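You operate a simulated robot arm through the tools that you are given. There is no shell and no other tool.

You are at the controls of a simulated two-armed robot. One attempt, no reset.

Task
Take the orange test stick from the top of the test shelf and put it on the top of the service bench. Turn the detector level knob to 1. Press the small lower key of bagger 29 three times. Take the relay from the top of the collar table and put it on top of the small green roll. Take the refill pack labelled "GEL" from the top of the feed bench and leave it on the run card. Put the small carton from the top of the feed bench on the top of the collar table. Take the teal parts box and put it on the dose card. Take the blue parts box and put it on top of the brown tape roll on the top of the check bench. Open the middle steel drawer, take the blue brush and put it in the inside of the middle steel drawer, then shut the drawer. Put the bucket labelled "26" from the top of the check bench on the middle of the check bench and the bucket that says "56" on the top of the weigh belt. Take the green film frame and put it on the top of the infeed belt. The order is free. Set down upright: relay, small carton, bucket.

Only the result counts: the job must be done as asked and must still hold three seconds after the hand-in. Knocking over, shifting, dropping, spilling or breaking anything else fails it.

Robot
Two 7-joint arms with two-finger parallel grippers on one trunk, on a base that drives. Base frame: it is fixed to the floor where the robot stands at the start and does not move with it; the origin is under the middle of the robot, x ahead of it, y to its left, z up. Units: cm, rad, N and s.
The left shoulder is at the start at [7, 17.7, 97], the right one opposite. With the tool pointing down near the work surface each hand reaches from about 30 to 74 cm from the robot's upright axis, wherever it stands, measured 20 degrees to its own side. Places, roughly: blue brush (11x6x6 cm) [490, -450, 90]; blue parts box [450, -450, 100]; bucket [550, -450, 100]; detector level knob [140, -290, 100]; dose card [425, -450, 75]; green film frame [375, -425, 75]; inside of the middle steel drawer [370, -420, 50]; middle of the check bench [460, -410, 90]; middle steel drawer [370, -410, 50]; refill pack [-300, 25, 75]; relay [-175, 100, 100]; run card [-325, 75, 75]; small carton [-400, 25, 75]; small green roll (6x6x4 cm) [-140, 150, 90]; small lower key of bagger 29 [-30, -190, 130]; tape roll (11x11x5 cm) [440, -440, 90]; teal parts box [450, -450, 100]; test stick [150, -275, 75]; top of the collar table [-160, 140, 90]; top of the infeed belt (87x24 cm) [120, -276, 76]; top of the service bench [-290, -470, 90]; top of the weigh belt (42x24 cm) [118, -342, 76]. Payload 3.43 kg a hand.
The TCP of each hand is the grasp point between the finger pads, 3 cm short of the fingertips. In the tool frame z runs along the fingers and y along their closing line. Largest opening 9.4 cm; finger width 2.8, thickness 1; the body of the gripper, 5 by 9.6 cm, starts 5.5 cm behind the TCP.
Orientation is that of the tool frame in the base frame, as a unit quaternion [x, y, z, w]. With the fingers straight down and closing along the base's y, the tool's x points along the base's -x, its y along +y and its z along -z.

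Tools
- The arms move only by the tool jog_arm. It takes "left_motion", "right_motion" or both (then of equal length, played together; a hand with none holds still); each is a list of rows, each an object (a shift or turn left out is 0, a gripper value left out holds the last) with "gripper": the closure in counts, from 0 (fully open) to 255 (shut); "translation": the shift along the tool's x, y, z in mm, a list of three; "rot": the turn, a rotation vector about the tool's x, y, z in rad, a list of three. In form: [{"gripper": gripper, "translation": [x, y, z], "rot": [ax, ay, az]}, ...]. A call has 1 to 20 rows; each row is the pose to reach, as a shift and turn from the pose commanded when the call began, along the tool's axes at that moment. A row lasts 0.2 s, in which the tool goes at most 5 cm and 0.15 rad; a call with a longer step from one row to the next is refused whole, and so is a gripper value outside its range. A pose out of reach is approached as far as the arm can. The call stops where the force on the tool passes 40 N (or 10 N more than at its start, if that is more) or the arm is blocked; 0.2 s more then pass. Each finger travels about 15.3 cm/s and halts on what it meets, pressing with about 39 N; the grip force reading is that of the motor and also rises with nothing between the fingers. The clock runs only during rows and for 0.2 s after the last one: add rows that repeat a pose to give the fingers time. The reply holds the time, the measured pose of the TCP, the force on the tool along the base axes, the opening and the grip force, in the units named above and with some noise, with the torque about the TCP (base axes, N m) and any sound that the robot's microphone picked up.
- Cameras (640 x 400 px; columns grow to the right, rows downward): "scene" is now at [12.77, -0.32, 127.45]; the picture's right is [-0.05, -1.00, 0.00], its down [-0.65, 0.03, -0.76] and it looks along [0.76, -0.04, -0.65] (base axes); focal length 262 px, centre (320, 200). "left" rides on the left gripper at [7.6, -1.4, -10.3] in its tool frame; the picture's right is [0.18, 0.98, 0.00], its down [-0.75, 0.14, -0.64] and it looks along [-0.63, 0.12, 0.77] (tool axes); focal length 243 px, centre (320, 200). "right" rides on the right gripper at [7.6, 1.4, -10.2] in its tool frame; the picture's right is [-0.18, 0.98, 0.00], its down [-0.75, -0.14, -0.64] and it looks along [-0.63, -0.12, 0.77] (tool axes); focal length 243 px, centre (320, 200). There is no depth. A picture from a camera that has moved, and an enlarged one, comes with that camera's place and axes in the base frame and with its lens. The place of the scene camera against the robot may be out by one fixed shift of up to 1.2 cm in any direction.
- get_image(camera): a new picture of that camera. No time passes.
- raise_lower(by): slides the trunk up (or, below 0, down) by that many cm; the arms and the scene camera ride with it, the base frame stays. It gives what a move gives, with no picture.
- roll_base(legs): drives the robot by 1 to 6 legs, each [ahead, turn to the left] in cm and rad, along the robot's own axes; the way and the turn of a leg run together, so that a leg with both is an arc; at most 150 cm and 3.142 rad a leg. The arms and the cameras ride along, it lands a little off, and it stops where it bumps. It gives what a move gives.
- pan_tilt(pan, tilt): turns the head with the scene camera to pan (to the left, within 1.501 rad either way) and tilt (down, from -0.506 to 1.204), counted from straight ahead of the robot. It gives what a move gives.
- enlarge(camera, box): a new picture of the part [left, top, right, bottom] of that camera's present view, enlarged. No time passes.
- finish_job(): hands the job in; it is judged then, once.

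Nothing tells you exact positions but the pictures and the camera data. Unless the task says otherwise, let go and move clear before handing in.

The tools are called after ">>>" by a JSON object that holds its "op" and its "data". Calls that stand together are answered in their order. jog_arm: Moves the arms, as the interface text tells. Its arguments: {"type":"object","properties":{"left_motion":{"type":"array","items":{"type":"object","properties":{"gripper":{"type":"number"},"translation":{"type":"array","items":{"type":"number"}},"rot":{"type":"array","items":{"type":"number"}}}}},"right_motion":{"type":"array","items":{"type":"object","properties":{"gripper":{"type":"number"},"translation":{"type":"array","items":{"type":"number"}},"rot":{"type":"array","items":{"type":"number"}}}}}},"required":[]} The other tools are called the same way: raise_lower (by) slides the trunk up or down; roll_base (legs) drives the base; pan_tilt (pan, tilt) turns the head that bears the scene camera; get_image (camera) takes a picture; enlarge (camera, box) takes an enlarged picture of a part of a camera's view; finish_job () hands the job in.

At the start:

```text
t: 0.0
left_tcp_pos: [55.35, 19.57, 97.96]
left_tool_rot: [0.0, 1.0, 0.0, 0.0]
left_force: [-0.6, 0.0, -0.1]
left_moment: [-0.01, -0.01, -0.01]
left_finger_gap: 9.41
left_grip_force: 0.0
right_tcp_pos: [33.72, -12.39, 99.39]
right_tool_rot: [-0.002, 1.0, 0.0, 0.0]
right_force: [-0.6, 0.4, 0.1]
right_moment: [0.01, -0.01, 0.01]
right_finger_gap: 9.41
right_grip_force: 0.0
trunk travel left (down, up): [-55.0, 29.0]
robot x, y, heading: [-0.0, 0.16, 0.0]
head pan, tilt: [-0.047, 0.709]
```

scene: 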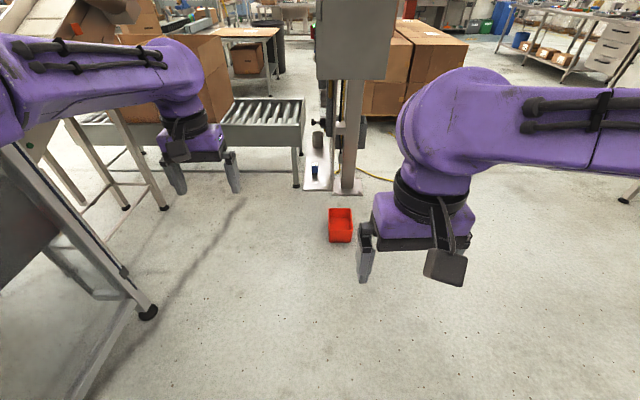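
right: 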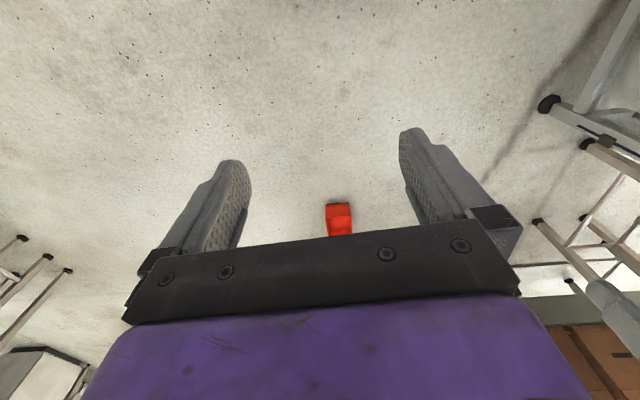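
left: 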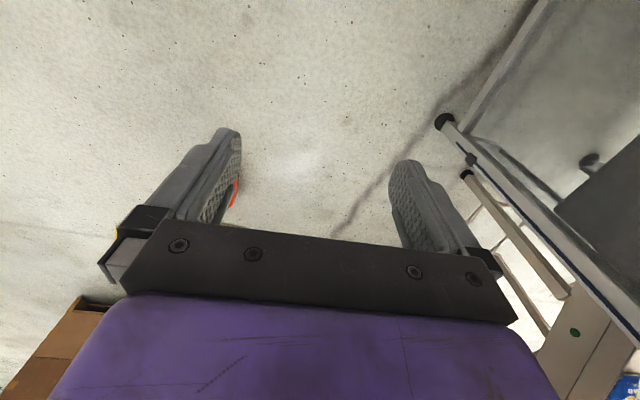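

The arms are ahead of me over open floor, with a red bin on the floor and benches further off. I'll look around with the head first to find the places.

>>> {"op": "pan_tilt", "data": {"pan": -0.8, "tilt": 0.15}}

>>> {"op": "get_image", "data": {"camera": "scene"}}

>>> {"op": "pan_tilt", "data": {"pan": -1.5, "tilt": 0.15}}

>>> {"op": "get_image", "data": {"camera": "scene"}}

>>> {"op": "pan_tilt", "data": {"pan": 0.0, "tilt": 0.15}}

>>> {"op": "get_image", "data": {"camera": "scene"}}

>>> {"op": "pan_tilt", "data": {"pan": 0.8, "tilt": 0.15}}

>>> {"op": "get_image", "data": {"camera": "scene"}}

>>> {"op": "pan_tilt", "data": {"pan": 1.5, "tilt": 0.15}}

>>> {"op": "get_image", "data": {"camera": "scene"}}

```text
t: 1.1
left_tcp_pos: [55.33, 19.56, 97.98]
left_tool_rot: [0.0, 1.0, 0.0, 0.0]
left_force: [-0.5, 0.0, -0.3]
left_moment: [0.02, -0.01, -0.02]
left_finger_gap: 9.37
left_grip_force: 0.1
right_tcp_pos: [33.69, -12.42, 99.29]
right_tool_rot: [-0.001, 1.0, 0.0, 0.0]
right_force: [0.3, -0.7, -0.3]
right_moment: [0.01, 0.02, -0.01]
right_finger_gap: 9.42
right_grip_force: 0.0
trunk travel left (down, up): [-55.0, 29.0]
robot x, y, heading: [0.21, -0.12, -0.002]
head pan, tilt: [-0.799, 0.15]
```

```text
taken
camera scene: at [10.79, -6.56, 132.52], right [-0.72, -0.7, 0.0], down [-0.1, 0.11, -0.99], along [0.69, -0.71, -0.15], focal length 262 px, centre (320, 200)
```

scene: 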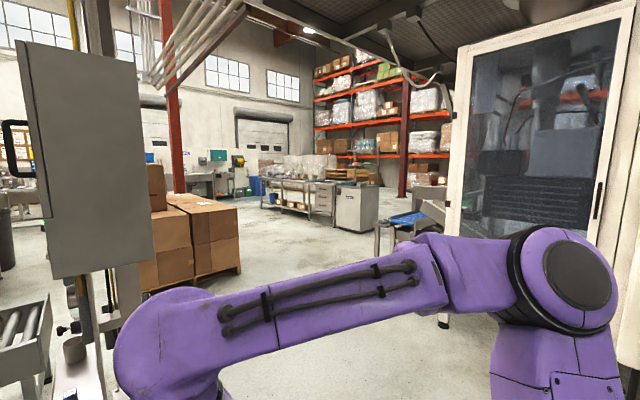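

```text
t: 2.2
left_tcp_pos: [55.35, 19.48, 97.96]
left_tool_rot: [0.0, 1.0, 0.0, -0.001]
left_force: [0.4, -0.7, 0.4]
left_moment: [0.01, -0.02, -0.02]
left_finger_gap: 9.42
left_grip_force: 0.1
right_tcp_pos: [33.56, -12.41, 99.21]
right_tool_rot: [-0.001, 1.0, 0.0, 0.0]
right_force: [0.3, -0.3, 0.2]
right_moment: [0.01, -0.02, -0.01]
right_finger_gap: 9.4
right_grip_force: 0.0
trunk travel left (down, up): [-55.0, 29.0]
robot x, y, heading: [0.43, -0.06, 0.002]
head pan, tilt: [-1.499, 0.15]
```

```text
taken
camera scene: at [4.99, -9.16, 132.53], right [-1.0, -0.07, 0.0], down [-0.01, 0.15, -0.99], along [0.07, -0.99, -0.15], focal length 262 px, centre (320, 200)
```

scene: 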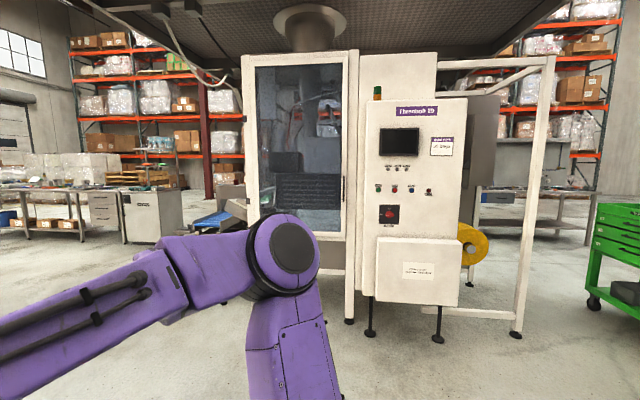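

```text
t: 3.8
left_tcp_pos: [55.34, 19.63, 97.98]
left_tool_rot: [0.0, 1.0, -0.001, 0.0]
left_force: [-0.5, -1.0, -0.4]
left_moment: [-0.03, 0.01, 0.01]
left_finger_gap: 9.39
left_grip_force: 0.0
right_tcp_pos: [33.71, -12.29, 99.38]
right_tool_rot: [0.0, 1.0, 0.001, -0.001]
right_force: [-0.4, 0.1, -0.3]
right_moment: [-0.01, 0.02, -0.03]
right_finger_gap: 9.4
right_grip_force: 0.2
trunk travel left (down, up): [-55.0, 29.0]
robot x, y, heading: [-0.02, 0.19, -0.006]
head pan, tilt: [0.0, 0.15]
```

```text
taken
camera scene: at [13.59, 0.08, 132.53], right [0.0, -1.0, 0.0], down [-0.15, 0.0, -0.99], along [0.99, 0.0, -0.15], focal length 262 px, centre (320, 200)
```

scene: 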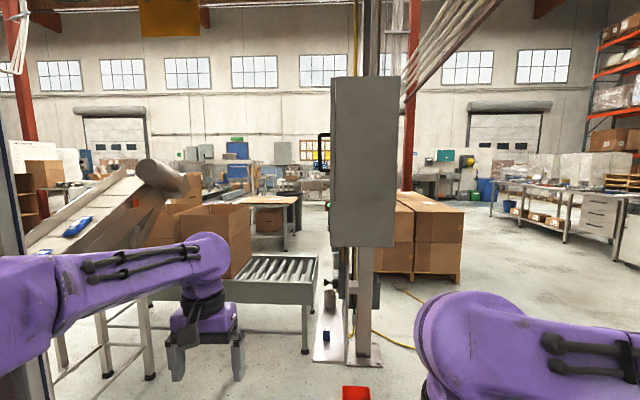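

```text
t: 4.9
left_tcp_pos: [55.46, 19.47, 98.0]
left_tool_rot: [0.0, 1.0, -0.001, 0.0]
left_force: [-0.5, 0.0, 0.0]
left_moment: [0.02, -0.01, -0.01]
left_finger_gap: 9.42
left_grip_force: 0.0
right_tcp_pos: [33.64, -12.25, 99.4]
right_tool_rot: [0.0, 1.0, 0.0, 0.0]
right_force: [-0.2, 0.4, 0.6]
right_moment: [-0.01, -0.02, -0.03]
right_finger_gap: 9.39
right_grip_force: 0.0
trunk travel left (down, up): [-55.0, 29.0]
robot x, y, heading: [0.06, 0.02, -0.0]
head pan, tilt: [0.799, 0.15]
```

```text
taken
camera scene: at [10.79, 6.73, 132.53], right [0.72, -0.7, 0.0], down [-0.1, -0.11, -0.99], along [0.69, 0.71, -0.15], focal length 262 px, centre (320, 200)
```

scene: 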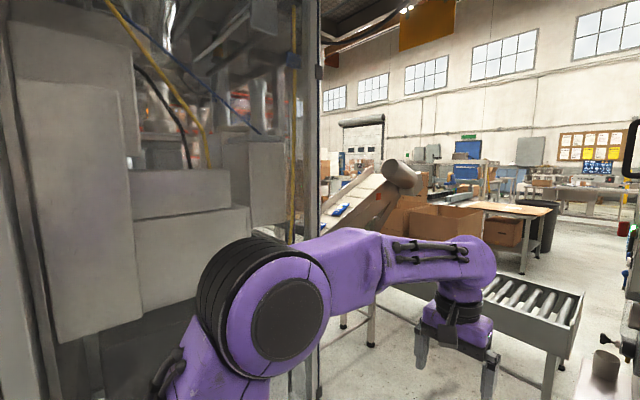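

```text
t: 6.0
left_tcp_pos: [55.34, 19.61, 97.96]
left_tool_rot: [0.0, 1.0, 0.0, 0.001]
left_force: [-1.0, 1.0, 0.5]
left_moment: [0.04, 0.01, -0.02]
left_finger_gap: 9.41
left_grip_force: 0.1
right_tcp_pos: [33.77, -12.36, 99.31]
right_tool_rot: [-0.001, 1.0, 0.0, 0.0]
right_force: [0.1, -0.6, 0.4]
right_moment: [-0.02, -0.01, 0.0]
right_finger_gap: 9.38
right_grip_force: 0.1
trunk travel left (down, up): [-55.0, 29.0]
robot x, y, heading: [0.34, 0.19, -0.0]
head pan, tilt: [1.499, 0.15]
```

```text
taken
camera scene: at [4.99, 9.34, 132.53], right [1.0, -0.07, 0.0], down [-0.01, -0.15, -0.99], along [0.07, 0.99, -0.15], focal length 262 px, centre (320, 200)
```

scene: 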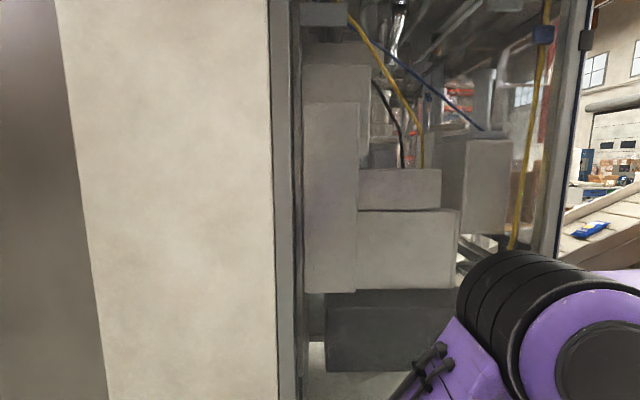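

I see the bagger's control cabinet to the right of the robot (y about -190). I'll zoom in on its panel and labels.

>>> {"op": "pan_tilt", "data": {"pan": -1.5, "tilt": 0.15}}

>>> {"op": "enlarge", "data": {"camera": "scene", "box": [350, 80, 480, 240]}}

>>> {"op": "enlarge", "data": {"camera": "scene", "box": [0, 150, 260, 312]}}

>>> {"op": "enlarge", "data": {"camera": "scene", "box": [440, 150, 640, 275]}}

```text
t: 8.6
left_tcp_pos: [55.45, 19.47, 97.8]
left_tool_rot: [0.0, 1.0, 0.0, 0.0]
left_force: [-0.3, -0.4, -0.4]
left_moment: [0.0, -0.03, 0.0]
left_finger_gap: 9.38
left_grip_force: 0.0
right_tcp_pos: [33.73, -12.31, 99.27]
right_tool_rot: [0.0, 1.0, 0.0, 0.0]
right_force: [-0.1, 0.3, 0.3]
right_moment: [-0.01, -0.01, -0.01]
right_finger_gap: 9.38
right_grip_force: 0.1
trunk travel left (down, up): [-55.0, 29.0]
robot x, y, heading: [0.31, -0.13, 0.001]
head pan, tilt: [-1.499, 0.15]
```

```text
2.50 times, centred on (415, 160) of scene
camera zoom: at [4.98, -9.16, 132.53], right [-1.0, -0.07, 0.0], down [-0.01, 0.15, -0.99], along [0.07, -0.99, -0.15], focal length 656 px, centre (82, 300)
```

zoom: 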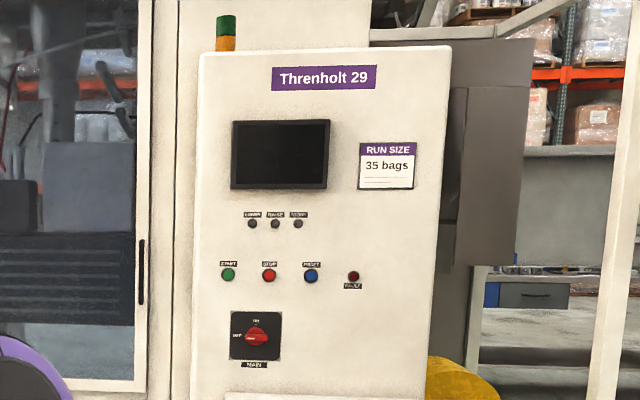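

```text
2.46 times, centred on (130, 231) of scene
camera zoom: at [4.98, -9.16, 132.53], right [-1.0, -0.07, 0.0], down [-0.01, 0.15, -0.99], along [0.07, -0.99, -0.15], focal length 646 px, centre (788, 124)
```

zoom: 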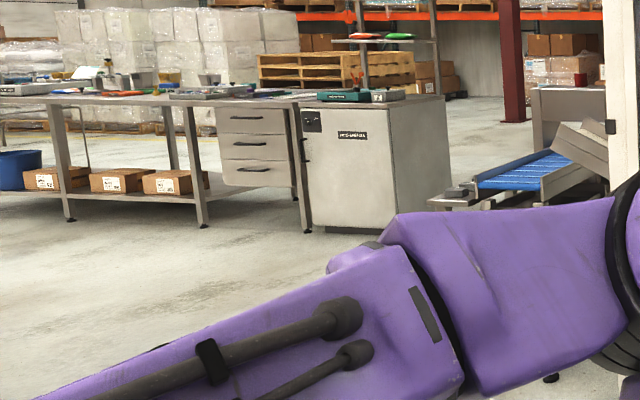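

```text
3.20 times, centred on (540, 212) of scene
camera zoom: at [4.98, -9.16, 132.53], right [-1.0, -0.07, 0.0], down [-0.01, 0.15, -0.99], along [0.07, -0.99, -0.15], focal length 840 px, centre (-384, 160)
```

zoom: 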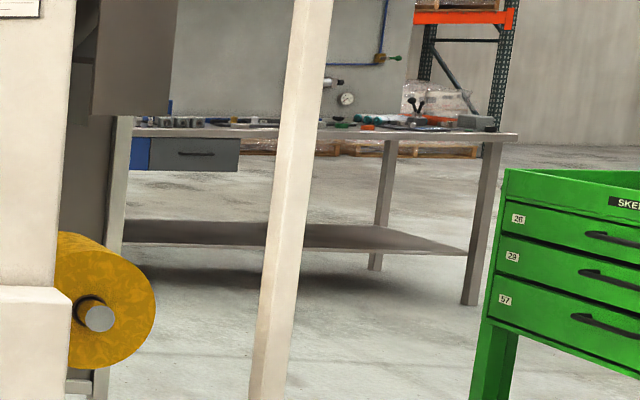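

The panel carries three small black keys, then larger coloured ones and a main switch. I'll zoom further to read the labels.

>>> {"op": "enlarge", "data": {"camera": "scene", "box": [378, 158, 436, 200]}}

>>> {"op": "pan_tilt", "data": {"pan": -1.5, "tilt": 0.7}}

>>> {"op": "get_image", "data": {"camera": "scene"}}

>>> {"op": "pan_tilt", "data": {"pan": -0.8, "tilt": 0.7}}

>>> {"op": "get_image", "data": {"camera": "scene"}}

```text
9.52 times, centred on (407, 179) of scene
camera zoom: at [4.98, -9.16, 132.53], right [-1.0, -0.07, 0.0], down [-0.01, 0.15, -0.99], along [0.07, -0.99, -0.15], focal length 2500 px, centre (-509, 400)
```

zoom: 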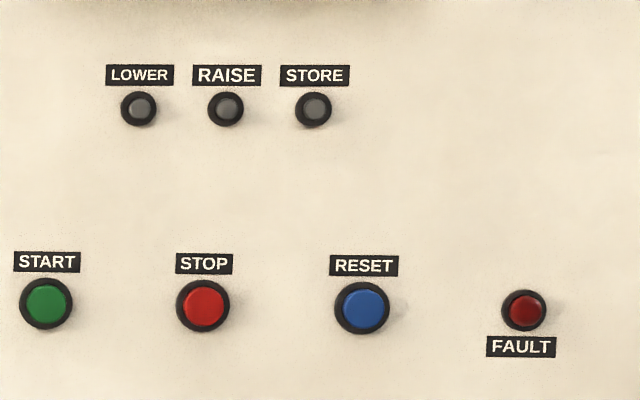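

```text
t: 9.5
left_tcp_pos: [55.23, 19.6, 97.85]
left_tool_rot: [0.0, 1.0, 0.0, 0.0]
left_force: [0.4, -0.4, -0.2]
left_moment: [0.01, 0.0, -0.01]
left_finger_gap: 9.39
left_grip_force: 0.1
right_tcp_pos: [33.63, -12.29, 99.38]
right_tool_rot: [-0.001, 1.0, 0.0, 0.0]
right_force: [0.0, -0.9, 0.7]
right_moment: [0.02, 0.02, -0.01]
right_finger_gap: 9.41
right_grip_force: 0.1
trunk travel left (down, up): [-55.0, 29.0]
robot x, y, heading: [0.13, 0.11, -0.0]
head pan, tilt: [-1.499, 0.7]
```

```text
taken
camera scene: at [4.92, -8.39, 127.52], right [-1.0, -0.07, 0.0], down [-0.05, 0.64, -0.77], along [0.05, -0.76, -0.64], focal length 262 px, centre (320, 200)
```

scene: 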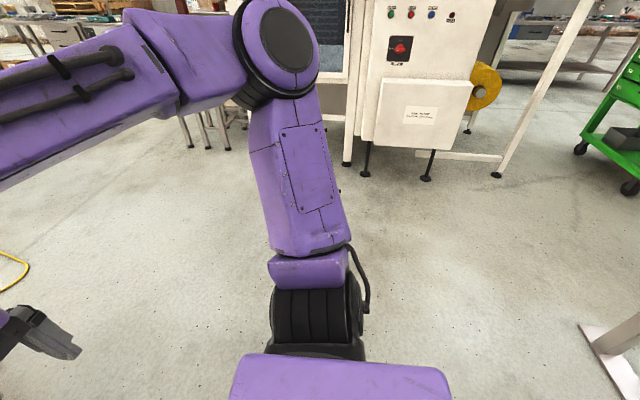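

```text
t: 10.6
left_tcp_pos: [55.28, 19.55, 97.94]
left_tool_rot: [0.0, 1.0, 0.0, 0.0]
left_force: [0.5, 0.4, 0.2]
left_moment: [-0.04, 0.01, 0.0]
left_finger_gap: 9.43
left_grip_force: 0.0
right_tcp_pos: [33.65, -12.27, 99.43]
right_tool_rot: [-0.001, 1.0, 0.0, -0.001]
right_force: [-0.1, 0.8, 0.3]
right_moment: [0.02, 0.03, 0.01]
right_finger_gap: 9.42
right_grip_force: 0.0
trunk travel left (down, up): [-55.0, 29.0]
robot x, y, heading: [-0.05, 0.01, -0.004]
head pan, tilt: [-0.799, 0.7]
```

```text
taken
camera scene: at [10.23, -6.01, 127.52], right [-0.72, -0.7, 0.0], down [-0.45, 0.46, -0.76], along [0.53, -0.55, -0.64], focal length 262 px, centre (320, 200)
```

scene: 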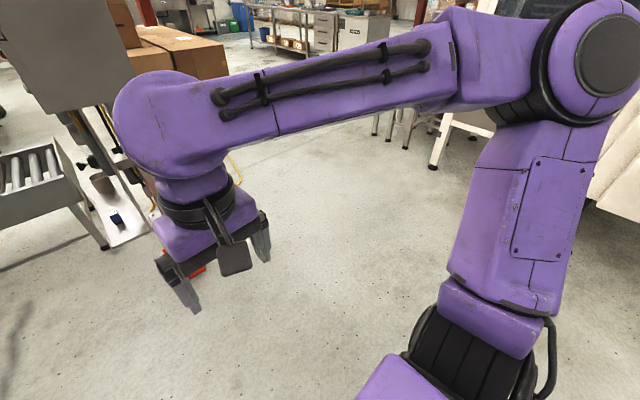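

The key labelled LOWER is the small left one of the upper row, at about [-28, -190, 126]. I'll turn right to face the bagger, then drive closer.

>>> {"op": "roll_base", "data": {"legs": [[0, -1.571]]}}

>>> {"op": "pan_tilt", "data": {"pan": 0, "tilt": 0.3}}

>>> {"op": "get_image", "data": {"camera": "scene"}}

>>> {"op": "pan_tilt", "data": {"pan": -1.2, "tilt": 0.4}}

>>> {"op": "get_image", "data": {"camera": "scene"}}

>>> {"op": "pan_tilt", "data": {"pan": 1.2, "tilt": 0.4}}

>>> {"op": "get_image", "data": {"camera": "scene"}}

```text
t: 14.8
left_tcp_pos: [19.86, -55.11, 98.01]
left_tool_rot: [0.705, 0.709, 0.001, 0.001]
left_force: [-0.3, 0.6, -0.2]
left_moment: [-0.01, 0.0, 0.01]
left_finger_gap: 9.42
left_grip_force: 0.0
right_tcp_pos: [-12.14, -33.7, 99.35]
right_tool_rot: [0.704, 0.71, 0.0, 0.0]
right_force: [0.0, 0.5, 0.1]
right_moment: [-0.02, 0.03, -0.03]
right_finger_gap: 9.4
right_grip_force: 0.0
trunk travel left (down, up): [-55.0, 29.0]
robot x, y, heading: [-0.01, 0.3, -1.565]
head pan, tilt: [-0.799, 0.7]
```

```text
t: 15.9
left_tcp_pos: [19.8, -55.27, 97.96]
left_tool_rot: [0.704, 0.71, 0.0, 0.0]
left_force: [1.3, -0.3, -0.7]
left_moment: [0.01, 0.0, 0.02]
left_finger_gap: 9.43
left_grip_force: 0.1
right_tcp_pos: [-12.17, -33.73, 99.4]
right_tool_rot: [0.705, 0.709, 0.0, 0.001]
right_force: [-0.2, -0.6, -0.2]
right_moment: [-0.04, 0.06, -0.05]
right_finger_gap: 9.42
right_grip_force: 0.0
trunk travel left (down, up): [-55.0, 29.0]
robot x, y, heading: [-0.1, 0.17, -1.561]
head pan, tilt: [0.0, 0.3]
```

```text
taken
camera scene: at [-0.62, -14.27, 131.12], right [-1.0, -0.01, 0.0], down [0.0, 0.3, -0.96], along [0.01, -0.96, -0.3], focal length 262 px, centre (320, 200)
```

scene: 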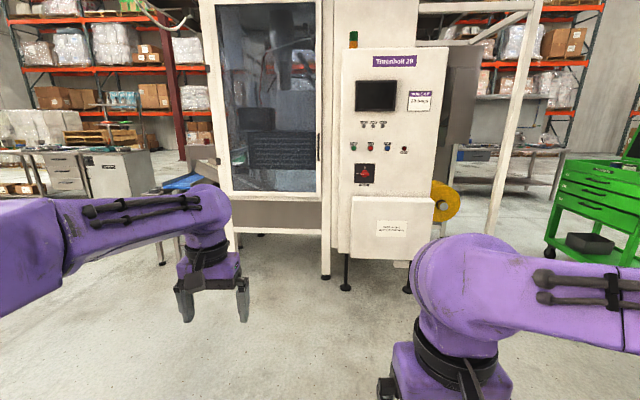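

```text
t: 17.4
left_tcp_pos: [19.78, -55.17, 97.95]
left_tool_rot: [0.704, 0.71, 0.0, 0.001]
left_force: [0.1, 0.3, 0.1]
left_moment: [0.01, -0.02, 0.03]
left_finger_gap: 9.41
left_grip_force: 0.1
right_tcp_pos: [-12.08, -33.76, 99.37]
right_tool_rot: [0.705, 0.71, 0.0, 0.0]
right_force: [-0.1, 0.0, -0.1]
right_moment: [0.05, 0.02, -0.02]
right_finger_gap: 9.4
right_grip_force: 0.1
trunk travel left (down, up): [-55.0, 29.0]
robot x, y, heading: [-0.03, -0.17, -1.56]
head pan, tilt: [-1.201, 0.4]
```

```text
taken
camera scene: at [-9.28, -8.34, 130.2], right [-0.37, 0.93, 0.0], down [0.36, 0.14, -0.92], along [-0.86, -0.34, -0.39], focal length 262 px, centre (320, 200)
```

scene: 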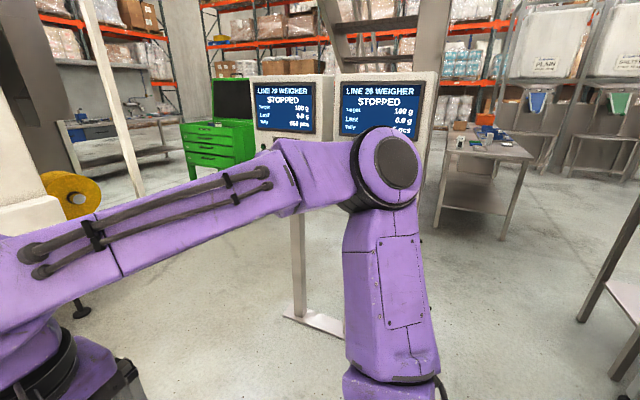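

```text
t: 19.6
left_tcp_pos: [19.89, -55.3, 97.92]
left_tool_rot: [0.705, 0.709, -0.001, 0.001]
left_force: [0.1, 0.6, 0.7]
left_moment: [0.04, -0.01, 0.02]
left_finger_gap: 9.39
left_grip_force: 0.0
right_tcp_pos: [-12.14, -33.74, 99.41]
right_tool_rot: [0.705, 0.709, 0.0, -0.001]
right_force: [0.2, -0.6, -0.1]
right_moment: [0.0, 0.01, 0.07]
right_finger_gap: 9.42
right_grip_force: 0.0
trunk travel left (down, up): [-55.0, 29.0]
robot x, y, heading: [-0.14, -0.02, -1.562]
head pan, tilt: [1.201, 0.4]
```

```text
taken
camera scene: at [7.99, -8.23, 130.2], right [-0.36, -0.93, 0.0], down [-0.36, 0.14, -0.92], along [0.86, -0.33, -0.39], focal length 262 px, centre (320, 200)
```

scene: 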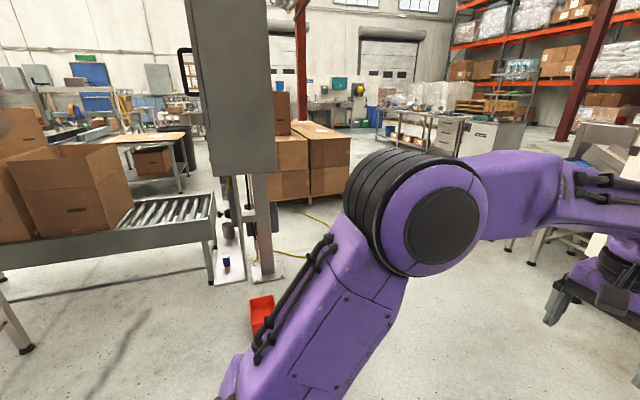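

The bagger's panel is straight ahead of me now. I'll drive 80 cm nearer and triangulate the LOWER key.

>>> {"op": "roll_base", "data": {"legs": [[80, 0]]}}

>>> {"op": "pan_tilt", "data": {"pan": -0.3, "tilt": 0.1}}

>>> {"op": "get_image", "data": {"camera": "scene"}}

>>> {"op": "enlarge", "data": {"camera": "scene", "box": [270, 140, 430, 240]}}

>>> {"op": "pan_tilt", "data": {"pan": 0, "tilt": 0.8}}

>>> {"op": "get_image", "data": {"camera": "scene"}}

```text
t: 23.8
left_tcp_pos: [20.5, -135.08, 97.97]
left_tool_rot: [0.704, 0.71, 0.0, -0.001]
left_force: [0.6, -0.3, 0.1]
left_moment: [-0.01, -0.01, 0.0]
left_finger_gap: 9.39
left_grip_force: 0.0
right_tcp_pos: [-11.63, -113.67, 99.37]
right_tool_rot: [0.705, 0.709, 0.0, 0.0]
right_force: [0.3, 0.6, 0.0]
right_moment: [0.03, -0.05, 0.0]
right_finger_gap: 9.41
right_grip_force: 0.1
trunk travel left (down, up): [-55.0, 29.0]
robot x, y, heading: [0.52, -80.02, -1.557]
head pan, tilt: [1.201, 0.4]
```

```text
t: 25.4
left_tcp_pos: [20.37, -135.06, 97.99]
left_tool_rot: [0.704, 0.71, 0.0, 0.001]
left_force: [-0.3, -0.2, 0.0]
left_moment: [0.02, 0.03, 0.0]
left_finger_gap: 9.4
left_grip_force: 0.1
right_tcp_pos: [-11.53, -113.63, 99.38]
right_tool_rot: [0.705, 0.709, 0.0, 0.0]
right_force: [0.2, 0.2, 0.1]
right_moment: [0.01, -0.01, -0.01]
right_finger_gap: 9.41
right_grip_force: 0.0
trunk travel left (down, up): [-55.0, 29.0]
robot x, y, heading: [0.54, -79.53, -1.566]
head pan, tilt: [-0.3, 0.099]
```

```text
taken
camera scene: at [-2.8, -93.66, 132.99], right [-0.96, 0.29, 0.0], down [0.03, 0.1, -0.99], along [-0.29, -0.95, -0.1], focal length 262 px, centre (320, 200)
```

scene: 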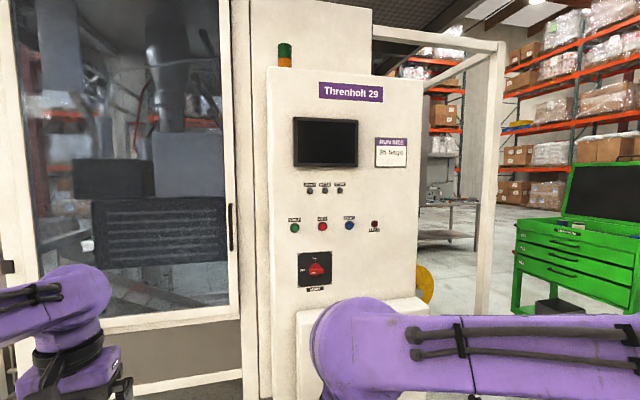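

```text
4.00 times, centred on (350, 190) of scene
camera zoom: at [-2.8, -93.66, 132.99], right [-0.96, 0.29, 0.0], down [0.03, 0.1, -0.99], along [-0.29, -0.95, -0.1], focal length 1050 px, centre (200, 240)
```

zoom: 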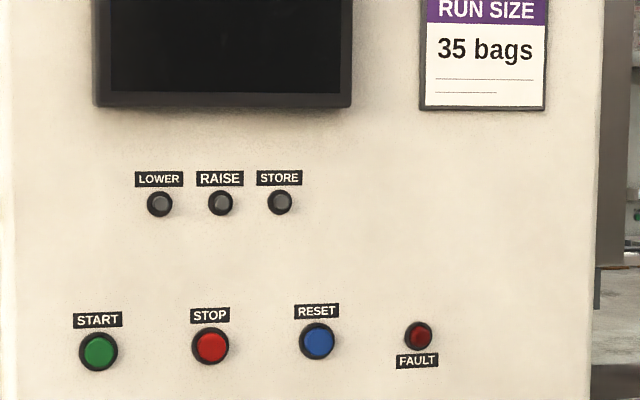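

```text
t: 26.5
left_tcp_pos: [20.29, -135.15, 97.92]
left_tool_rot: [0.704, 0.71, -0.001, 0.001]
left_force: [-0.5, -0.3, 0.0]
left_moment: [0.02, -0.04, 0.02]
left_finger_gap: 9.42
left_grip_force: 0.0
right_tcp_pos: [-11.62, -113.61, 99.29]
right_tool_rot: [0.705, 0.709, 0.0, -0.001]
right_force: [0.4, 0.0, -0.2]
right_moment: [-0.02, -0.01, -0.01]
right_finger_gap: 9.39
right_grip_force: 0.1
trunk travel left (down, up): [-55.0, 29.0]
robot x, y, heading: [0.39, -80.3, -1.567]
head pan, tilt: [0.0, 0.799]
```

```text
taken
camera scene: at [-0.1, -92.92, 126.7], right [-1.0, -0.01, 0.0], down [0.0, 0.72, -0.7], along [0.0, -0.7, -0.72], focal length 262 px, centre (320, 200)
```

scene: 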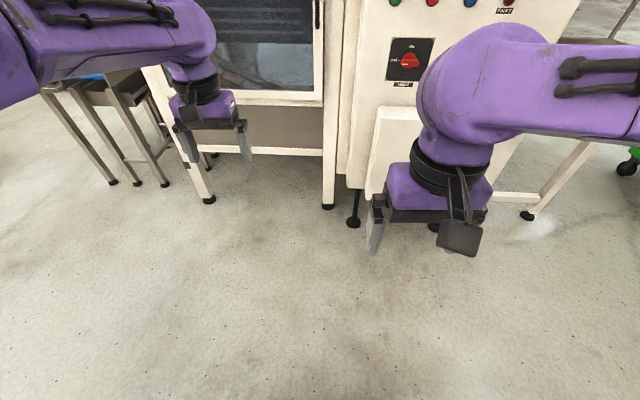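

The key triangulates to about [-28.3, -192, 126.5]. I'll raise the trunk, drive closer and swing the right hand to point forward with its fingers shut.

>>> {"op": "raise_lower", "data": {"by": 20}}

>>> {"op": "roll_base", "data": {"legs": [[35, 0]]}}

>>> {"op": "jog_arm", "data": {"right_motion": [{"gripper": 255, "translation": [-17, -14, -6], "rot": [0, -0.131, 0]}, {"translation": [-33, -28, -12], "rot": [0, -0.262, 0]}, {"translation": [-50, -42, -18], "rot": [0, -0.393, 0]}, {"translation": [-67, -56, -24], "rot": [0, -0.524, 0]}, {"translation": [-83, -70, -30], "rot": [0, -0.655, 0]}, {"translation": [-100, -84, -36], "rot": [0, -0.785, 0]}, {"translation": [-117, -97, -41], "rot": [0, -0.916, 0]}, {"translation": [-133, -111, -47], "rot": [0, -1.047, 0]}, {"translation": [-150, -125, -53], "rot": [0, -1.178, 0]}, {"translation": [-167, -139, -59], "rot": [0, -1.309, 0]}, {"translation": [-183, -153, -65], "rot": [0, -1.44, 0]}, {"translation": [-200, -167, -71], "rot": [0, -1.571, 0]}]}}

>>> {"op": "get_image", "data": {"camera": "right"}}

>>> {"op": "pan_tilt", "data": {"pan": -0.3, "tilt": 0.4}}

>>> {"op": "get_image", "data": {"camera": "scene"}}

```text
t: 28.7
left_tcp_pos: [20.44, -135.16, 117.79]
left_tool_rot: [0.705, 0.709, 0.0, 0.0]
left_force: [0.6, -0.3, 0.3]
left_moment: [-0.01, -0.01, 0.02]
left_finger_gap: 9.39
left_grip_force: 0.1
right_tcp_pos: [-11.75, -113.65, 119.48]
right_tool_rot: [0.705, 0.71, -0.001, 0.0]
right_force: [0.2, 0.0, 0.2]
right_moment: [-0.01, -0.02, -0.02]
right_finger_gap: 9.41
right_grip_force: 0.0
trunk travel left (down, up): [-75.0, 9.0]
robot x, y, heading: [0.69, -79.79, -1.568]
head pan, tilt: [0.0, 0.799]
```

```text
t: 30.9
left_tcp_pos: [21.37, -170.09, 118.02]
left_tool_rot: [0.702, 0.712, -0.001, 0.0]
left_force: [1.3, 0.2, 0.3]
left_moment: [0.02, 0.01, -0.03]
left_finger_gap: 9.4
left_grip_force: 0.1
right_tcp_pos: [-10.85, -148.88, 119.48]
right_tool_rot: [0.701, 0.714, -0.001, 0.001]
right_force: [-0.8, 1.0, 0.3]
right_moment: [0.0, 0.01, 0.0]
right_finger_gap: 9.41
right_grip_force: 0.0
trunk travel left (down, up): [-75.0, 9.0]
robot x, y, heading: [0.97, -115.2, -1.55]
head pan, tilt: [0.0, 0.799]
```

```text
t: 33.5
left_tcp_pos: [21.16, -170.21, 117.98]
left_tool_rot: [0.701, 0.713, 0.0, 0.0]
left_force: [-0.1, -0.5, 0.0]
left_moment: [0.03, -0.03, 0.01]
left_finger_gap: 9.36
left_grip_force: 0.0
right_tcp_pos: [-27.24, -169.27, 126.33]
right_tool_rot: [0.495, 0.504, -0.495, 0.505]
right_force: [0.0, 0.1, 1.1]
right_moment: [0.01, 0.0, 0.02]
right_finger_gap: 0.01
right_grip_force: 32.8
trunk travel left (down, up): [-75.0, 9.0]
robot x, y, heading: [0.85, -114.99, -1.558]
head pan, tilt: [0.0, 0.799]
```

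```text
taken
camera right: at [-25.89, -159.12, 118.76], right [0.98, 0.02, 0.19], down [-0.15, 0.64, 0.75], along [-0.11, -0.77, 0.63], focal length 243 px, centre (320, 200)
```

right: 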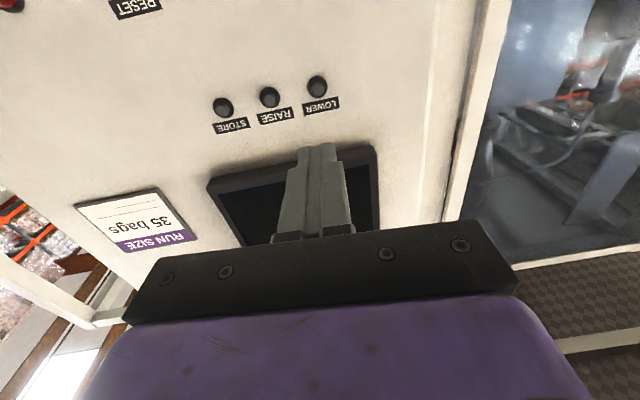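

```text
t: 34.4
left_tcp_pos: [21.28, -170.0, 117.88]
left_tool_rot: [0.702, 0.713, 0.001, 0.0]
left_force: [0.1, -0.4, 0.1]
left_moment: [-0.01, 0.03, 0.0]
left_finger_gap: 9.4
left_grip_force: 0.0
right_tcp_pos: [-27.1, -169.27, 126.36]
right_tool_rot: [0.497, 0.503, -0.497, 0.503]
right_force: [0.7, 0.7, -0.3]
right_moment: [0.04, 0.0, 0.01]
right_finger_gap: 0.0
right_grip_force: 32.4
trunk travel left (down, up): [-75.0, 9.0]
robot x, y, heading: [1.07, -114.77, -1.557]
head pan, tilt: [-0.3, 0.4]
```

```text
taken
camera scene: at [-2.29, -128.86, 150.2], right [-0.96, 0.28, 0.0], down [0.11, 0.37, -0.92], along [-0.26, -0.88, -0.39], focal length 262 px, centre (320, 200)
```

scene: 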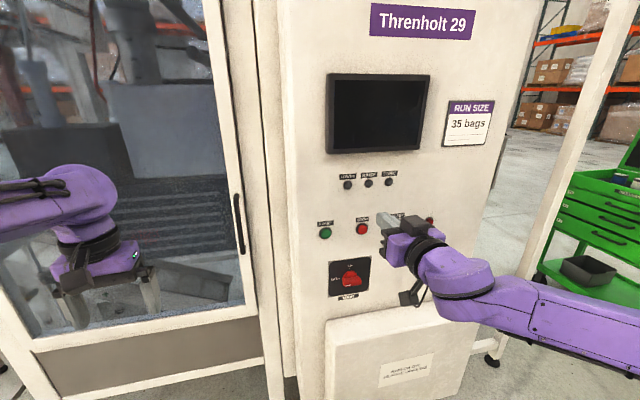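

The hand camera puts LOWER at about [-27.4, -190, 126.7], just ahead of the closed fingers. I'll align and advance to a few cm short of it.

>>> {"op": "jog_arm", "data": {"right_motion": [{"translation": [-3, -4, 40]}, {"translation": [-3, -4, 80]}, {"translation": [-3, -4, 110]}, {"translation": [-3, -4, 135]}, {"translation": [-3, -4, 135]}]}}

>>> {"op": "get_image", "data": {"camera": "right"}}

>>> {"op": "enlarge", "data": {"camera": "scene", "box": [300, 150, 460, 250]}}

```text
t: 35.6
left_tcp_pos: [21.34, -170.03, 118.08]
left_tool_rot: [0.702, 0.712, 0.0, 0.0]
left_force: [0.8, 0.8, -1.4]
left_moment: [-0.01, 0.01, 0.02]
left_finger_gap: 9.39
left_grip_force: 0.0
right_tcp_pos: [-27.38, -182.7, 126.7]
right_tool_rot: [0.496, 0.504, -0.496, 0.505]
right_force: [-0.1, 0.2, 0.8]
right_moment: [-0.01, 0.0, 0.01]
right_finger_gap: 0.02
right_grip_force: 33.3
trunk travel left (down, up): [-75.0, 9.0]
robot x, y, heading: [1.24, -114.89, -1.554]
head pan, tilt: [-0.3, 0.4]
```

```text
taken
camera right: at [-26.04, -172.59, 119.14], right [0.98, 0.02, 0.18], down [-0.15, 0.64, 0.75], along [-0.11, -0.77, 0.63], focal length 243 px, centre (320, 200)
```

right: 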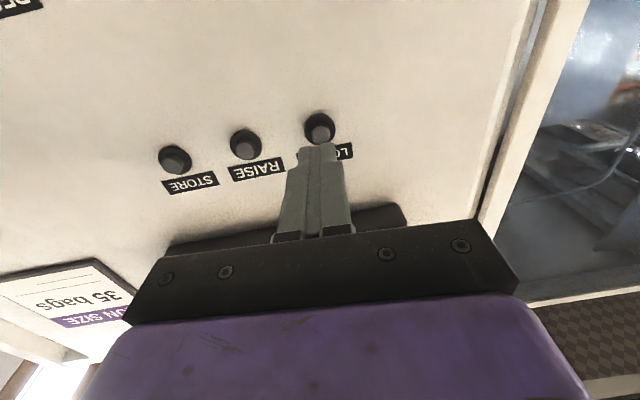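

```text
4.00 times, centred on (380, 200) of scene
camera zoom: at [-2.33, -128.82, 150.21], right [-0.96, 0.28, 0.0], down [0.11, 0.37, -0.92], along [-0.26, -0.88, -0.39], focal length 1050 px, centre (80, 200)
```

zoom: 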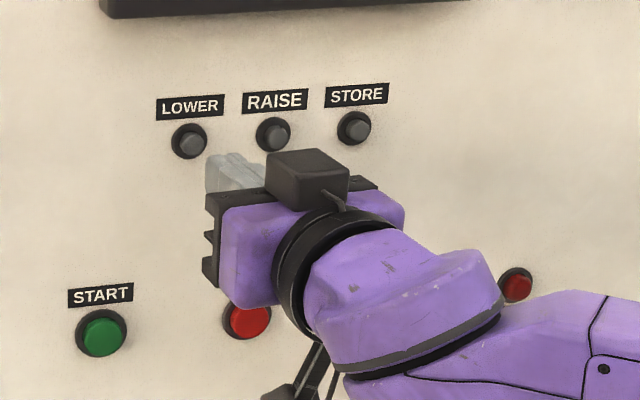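

The button front stands just ahead of the fingertips and is centred. I'll creep in and watch force and sound.

>>> {"op": "jog_arm", "data": {"right_motion": [{"translation": [3, 0, 15]}, {"translation": [3, 0, 20]}, {"translation": [3, 0, 25]}, {"translation": [3, 0, 28]}, {"translation": [3, 0, 31]}, {"translation": [3, 0, 34]}, {"translation": [3, 0, 37]}, {"translation": [3, 0, 40]}]}}

>>> {"op": "get_image", "data": {"camera": "right"}}

>>> {"op": "enlarge", "data": {"camera": "scene", "box": [300, 150, 460, 250]}}

```text
t: 37.4
left_tcp_pos: [21.22, -170.14, 118.0]
left_tool_rot: [0.702, 0.712, 0.0, 0.0]
left_force: [-0.2, -0.2, 0.3]
left_moment: [0.02, 0.0, 0.01]
left_finger_gap: 9.4
left_grip_force: 0.0
right_tcp_pos: [-27.43, -186.74, 126.47]
right_tool_rot: [0.496, 0.504, -0.495, 0.505]
right_force: [-0.2, 0.5, -1.0]
right_moment: [0.04, -0.01, -0.02]
right_finger_gap: 0.01
right_grip_force: 33.3
trunk travel left (down, up): [-75.0, 9.0]
robot x, y, heading: [1.09, -114.88, -1.553]
head pan, tilt: [-0.3, 0.4]
```

```text
taken
camera right: at [-26.0, -176.53, 118.9], right [0.98, 0.02, 0.18], down [-0.15, 0.64, 0.75], along [-0.11, -0.77, 0.63], focal length 243 px, centre (320, 200)
```

right: 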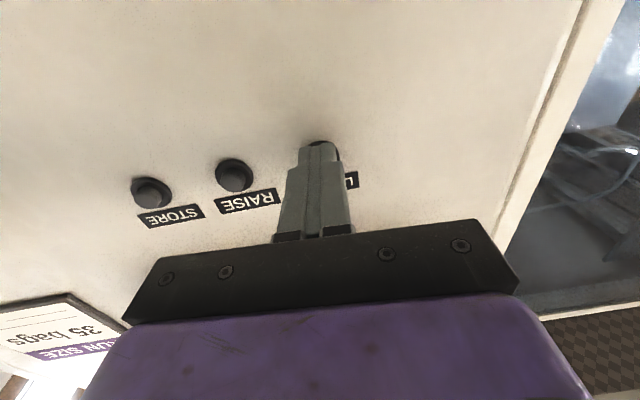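

```text
4.00 times, centred on (380, 200) of scene
camera zoom: at [-2.32, -128.85, 150.2], right [-0.96, 0.28, 0.0], down [0.11, 0.37, -0.92], along [-0.26, -0.88, -0.39], focal length 1050 px, centre (80, 200)
```

zoom: 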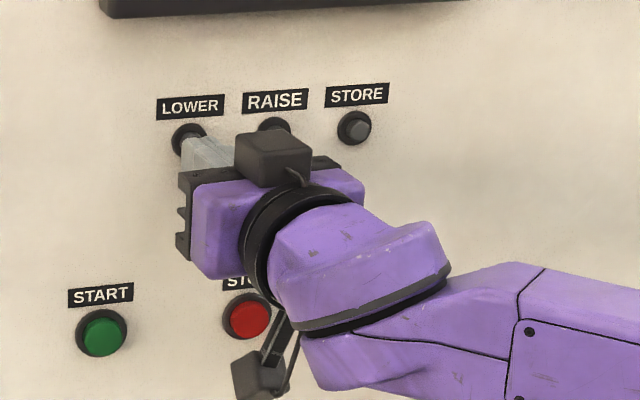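

Not touching yet; the tip is at y = -189.7. I'll continue creeping forward in small steps.

>>> {"op": "jog_arm", "data": {"right_motion": [{"translation": [0, 2, 2]}, {"translation": [0, 2, 4]}, {"translation": [0, 2, 6]}, {"translation": [0, 2, 8]}, {"translation": [0, 2, 10]}, {"translation": [0, 2, 12]}]}}

>>> {"op": "get_image", "data": {"camera": "right"}}

```text
t: 38.8
left_tcp_pos: [21.1, -169.73, 118.18]
left_tool_rot: [0.702, 0.712, -0.001, 0.002]
left_force: [-0.3, 0.0, 0.5]
left_moment: [0.01, 0.03, 0.0]
left_finger_gap: 9.42
left_grip_force: 0.1
right_tcp_pos: [-27.19, -187.39, 126.64]
right_tool_rot: [0.496, 0.503, -0.496, 0.505]
right_force: [-0.6, 19.5, -11.2]
right_moment: [0.24, -0.06, -0.04]
right_finger_gap: 0.01
right_grip_force: 33.2
trunk travel left (down, up): [-75.0, 9.0]
robot x, y, heading: [0.85, -114.83, -1.555]
head pan, tilt: [-0.3, 0.4]
heard: click
```

```text
taken
camera right: at [-25.89, -177.24, 119.02], right [0.98, 0.02, 0.19], down [-0.15, 0.64, 0.75], along [-0.11, -0.77, 0.63], focal length 243 px, centre (320, 200)
```

right: 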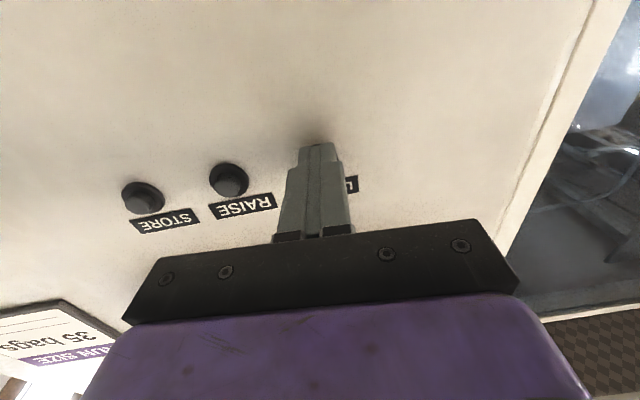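

One click was heard: press 1. I'll back off to release, then press again.

>>> {"op": "jog_arm", "data": {"right_motion": [{"translation": [0, 0, -10]}, {"translation": [0, 0, -20]}, {"translation": [0, 0, -20]}]}}

>>> {"op": "jog_arm", "data": {"right_motion": [{"translation": [0, 0, 8]}, {"translation": [0, 0, 12]}, {"translation": [0, 0, 15]}, {"translation": [0, 0, 18]}, {"translation": [0, 0, 20]}, {"translation": [0, 0, 20]}]}}

>>> {"op": "jog_arm", "data": {"right_motion": [{"translation": [0, 0, -10]}, {"translation": [0, 0, -20]}, {"translation": [0, 0, -20]}]}}

```text
t: 39.6
left_tcp_pos: [21.25, -170.15, 117.93]
left_tool_rot: [0.702, 0.713, -0.001, 0.0]
left_force: [-0.4, 0.4, -0.4]
left_moment: [0.0, 0.01, -0.03]
left_finger_gap: 9.41
left_grip_force: 0.0
right_tcp_pos: [-27.2, -185.93, 126.51]
right_tool_rot: [0.496, 0.503, -0.497, 0.504]
right_force: [0.0, -0.5, 0.5]
right_moment: [-0.02, 0.02, -0.01]
right_finger_gap: 0.0
right_grip_force: 33.4
trunk travel left (down, up): [-75.0, 9.0]
robot x, y, heading: [1.22, -114.76, -1.555]
head pan, tilt: [-0.3, 0.4]
```

```text
t: 41.0
left_tcp_pos: [21.26, -169.59, 118.24]
left_tool_rot: [0.702, 0.713, 0.0, 0.002]
left_force: [0.5, 0.3, -0.3]
left_moment: [-0.02, 0.02, 0.01]
left_finger_gap: 9.36
left_grip_force: 0.0
right_tcp_pos: [-27.15, -187.42, 126.58]
right_tool_rot: [0.495, 0.504, -0.495, 0.505]
right_force: [0.9, 23.9, -13.1]
right_moment: [0.28, -0.03, -0.03]
right_finger_gap: 0.0
right_grip_force: 33.1
trunk travel left (down, up): [-75.0, 9.0]
robot x, y, heading: [0.92, -115.1, -1.553]
head pan, tilt: [-0.3, 0.4]
heard: click
```

```text
t: 41.8
left_tcp_pos: [21.27, -170.15, 117.96]
left_tool_rot: [0.702, 0.713, 0.0, 0.0]
left_force: [-0.4, -0.3, -0.6]
left_moment: [0.03, -0.05, -0.03]
left_finger_gap: 9.4
left_grip_force: 0.0
right_tcp_pos: [-27.08, -186.1, 126.49]
right_tool_rot: [0.495, 0.504, -0.496, 0.505]
right_force: [-0.7, -0.3, -0.1]
right_moment: [-0.03, 0.0, 0.02]
right_finger_gap: 0.0
right_grip_force: 32.5
trunk travel left (down, up): [-75.0, 9.0]
robot x, y, heading: [1.2, -115.04, -1.551]
head pan, tilt: [-0.3, 0.4]
```

Two clicks so far. Third press, then I'll retreat.

>>> {"op": "jog_arm", "data": {"right_motion": [{"translation": [0, 0, 8]}, {"translation": [0, 0, 12]}, {"translation": [0, 0, 15]}, {"translation": [0, 0, 18]}, {"translation": [0, 0, 20]}, {"translation": [0, 0, 20]}]}}

>>> {"op": "jog_arm", "data": {"right_motion": [{"translation": [0, 0, -10]}, {"translation": [0, 0, -20]}, {"translation": [0, 0, -60]}, {"translation": [0, 0, -100]}, {"translation": [0, 0, -140]}]}}

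>>> {"op": "get_image", "data": {"camera": "right"}}

>>> {"op": "get_image", "data": {"camera": "scene"}}

```text
t: 43.2
left_tcp_pos: [21.27, -169.69, 118.07]
left_tool_rot: [0.702, 0.712, 0.0, 0.002]
left_force: [-0.8, 0.2, 0.3]
left_moment: [0.02, 0.0, -0.02]
left_finger_gap: 9.43
left_grip_force: 0.0
right_tcp_pos: [-27.15, -187.56, 126.53]
right_tool_rot: [0.495, 0.503, -0.496, 0.505]
right_force: [1.7, 24.1, -13.4]
right_moment: [0.31, -0.07, -0.05]
right_finger_gap: 0.0
right_grip_force: 32.6
trunk travel left (down, up): [-75.0, 9.0]
robot x, y, heading: [0.93, -115.27, -1.554]
head pan, tilt: [-0.3, 0.4]
heard: click
```

```text
t: 44.4
left_tcp_pos: [21.25, -170.03, 117.97]
left_tool_rot: [0.701, 0.713, 0.0, 0.0]
left_force: [-0.6, 0.5, -0.8]
left_moment: [-0.03, 0.01, -0.02]
left_finger_gap: 9.42
left_grip_force: 0.1
right_tcp_pos: [-27.33, -173.98, 126.61]
right_tool_rot: [0.495, 0.504, -0.496, 0.505]
right_force: [-0.2, -0.5, 0.2]
right_moment: [-0.03, -0.01, -0.01]
right_finger_gap: 0.06
right_grip_force: 33.0
trunk travel left (down, up): [-75.0, 9.0]
robot x, y, heading: [0.88, -115.13, -1.554]
head pan, tilt: [-0.3, 0.4]
```

```text
taken
camera right: at [-26.0, -163.78, 118.98], right [0.98, 0.02, 0.18], down [-0.15, 0.64, 0.75], along [-0.11, -0.77, 0.63], focal length 243 px, centre (320, 200)
```

right: 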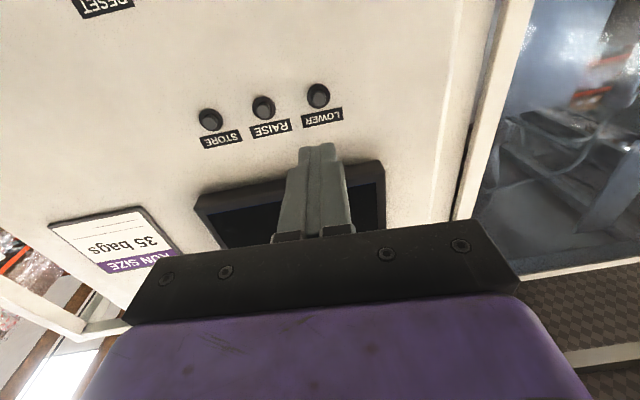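

```text
taken
camera scene: at [-2.36, -128.7, 150.22], right [-0.96, 0.28, 0.0], down [0.11, 0.37, -0.92], along [-0.26, -0.88, -0.39], focal length 262 px, centre (320, 200)
```

scene: 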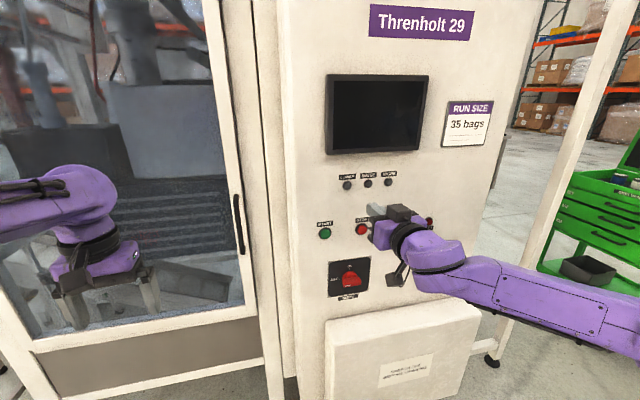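

Three clicks are done. I'll back off, fold the right hand back to pointing down, and look toward the detector line on the left.

>>> {"op": "roll_base", "data": {"legs": [[-35, 0]]}}

>>> {"op": "jog_arm", "data": {"right_motion": [{"translation": [0, 10, -13], "rot": [0, 0.131, 0], "gripper": 0}, {"translation": [0, 20, -26], "rot": [0, 0.262, 0]}, {"translation": [0, 30, -39], "rot": [0, 0.393, 0]}, {"translation": [0, 40, -52], "rot": [0, 0.524, 0]}, {"translation": [0, 50, -65], "rot": [0, 0.655, 0]}, {"translation": [0, 60, -78], "rot": [0, 0.785, 0]}, {"translation": [0, 70, -91], "rot": [0, 0.916, 0]}, {"translation": [0, 80, -104], "rot": [0, 1.047, 0]}, {"translation": [0, 90, -117], "rot": [0, 1.178, 0]}, {"translation": [0, 100, -130], "rot": [0, 1.309, 0]}, {"translation": [0, 110, -143], "rot": [0, 1.44, 0]}, {"translation": [0, 120, -156], "rot": [0, 1.571, 0]}]}}

>>> {"op": "pan_tilt", "data": {"pan": 0.9, "tilt": 0.4}}

>>> {"op": "get_image", "data": {"camera": "scene"}}

```text
t: 46.7
left_tcp_pos: [21.12, -134.47, 117.94]
left_tool_rot: [0.699, 0.716, 0.0, 0.0]
left_force: [0.8, 0.3, -0.2]
left_moment: [0.02, 0.03, 0.03]
left_finger_gap: 9.4
left_grip_force: 0.0
right_tcp_pos: [-27.44, -138.94, 126.41]
right_tool_rot: [0.494, 0.506, -0.493, 0.506]
right_force: [0.0, 0.1, 0.2]
right_moment: [0.0, -0.01, 0.0]
right_finger_gap: 0.01
right_grip_force: 33.2
trunk travel left (down, up): [-75.0, 9.0]
robot x, y, heading: [0.06, -79.83, -1.542]
head pan, tilt: [-0.3, 0.4]
```

```text
t: 49.3
left_tcp_pos: [21.02, -134.31, 118.02]
left_tool_rot: [0.699, 0.716, 0.0, 0.0]
left_force: [0.7, -0.1, 0.0]
left_moment: [-0.04, 0.01, -0.03]
left_finger_gap: 9.39
left_grip_force: 0.1
right_tcp_pos: [-15.76, -122.87, 126.53]
right_tool_rot: [0.697, 0.717, 0.0, 0.0]
right_force: [-0.1, -0.5, 0.2]
right_moment: [-0.01, 0.02, -0.01]
right_finger_gap: 9.39
right_grip_force: 0.1
trunk travel left (down, up): [-75.0, 9.0]
robot x, y, heading: [0.47, -79.66, -1.544]
head pan, tilt: [-0.3, 0.4]
```

```text
t: 50.7
left_tcp_pos: [21.09, -134.44, 118.0]
left_tool_rot: [0.698, 0.716, 0.0, 0.0]
left_force: [0.2, 0.1, -0.6]
left_moment: [0.01, -0.01, -0.04]
left_finger_gap: 9.39
left_grip_force: 0.1
right_tcp_pos: [-15.86, -122.86, 126.56]
right_tool_rot: [0.698, 0.717, -0.001, 0.0]
right_force: [-0.1, 0.3, 0.4]
right_moment: [-0.01, 0.01, -0.01]
right_finger_gap: 9.42
right_grip_force: 0.1
trunk travel left (down, up): [-75.0, 9.0]
robot x, y, heading: [0.57, -79.55, -1.55]
head pan, tilt: [0.901, 0.4]
```

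```text
taken
camera scene: at [7.0, -90.01, 150.2], right [-0.6, -0.8, 0.0], down [-0.31, 0.23, -0.92], along [0.74, -0.55, -0.39], focal length 262 px, centre (320, 200)
```

scene: 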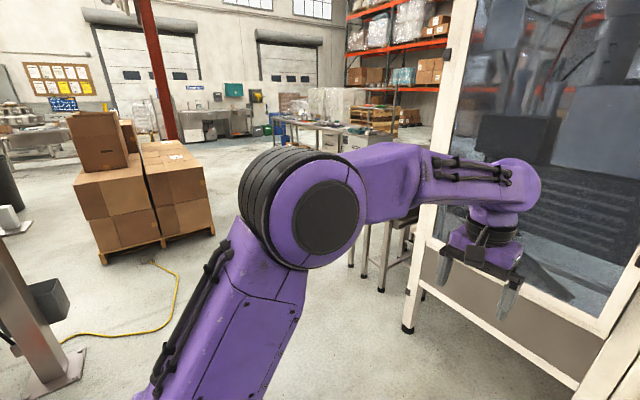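

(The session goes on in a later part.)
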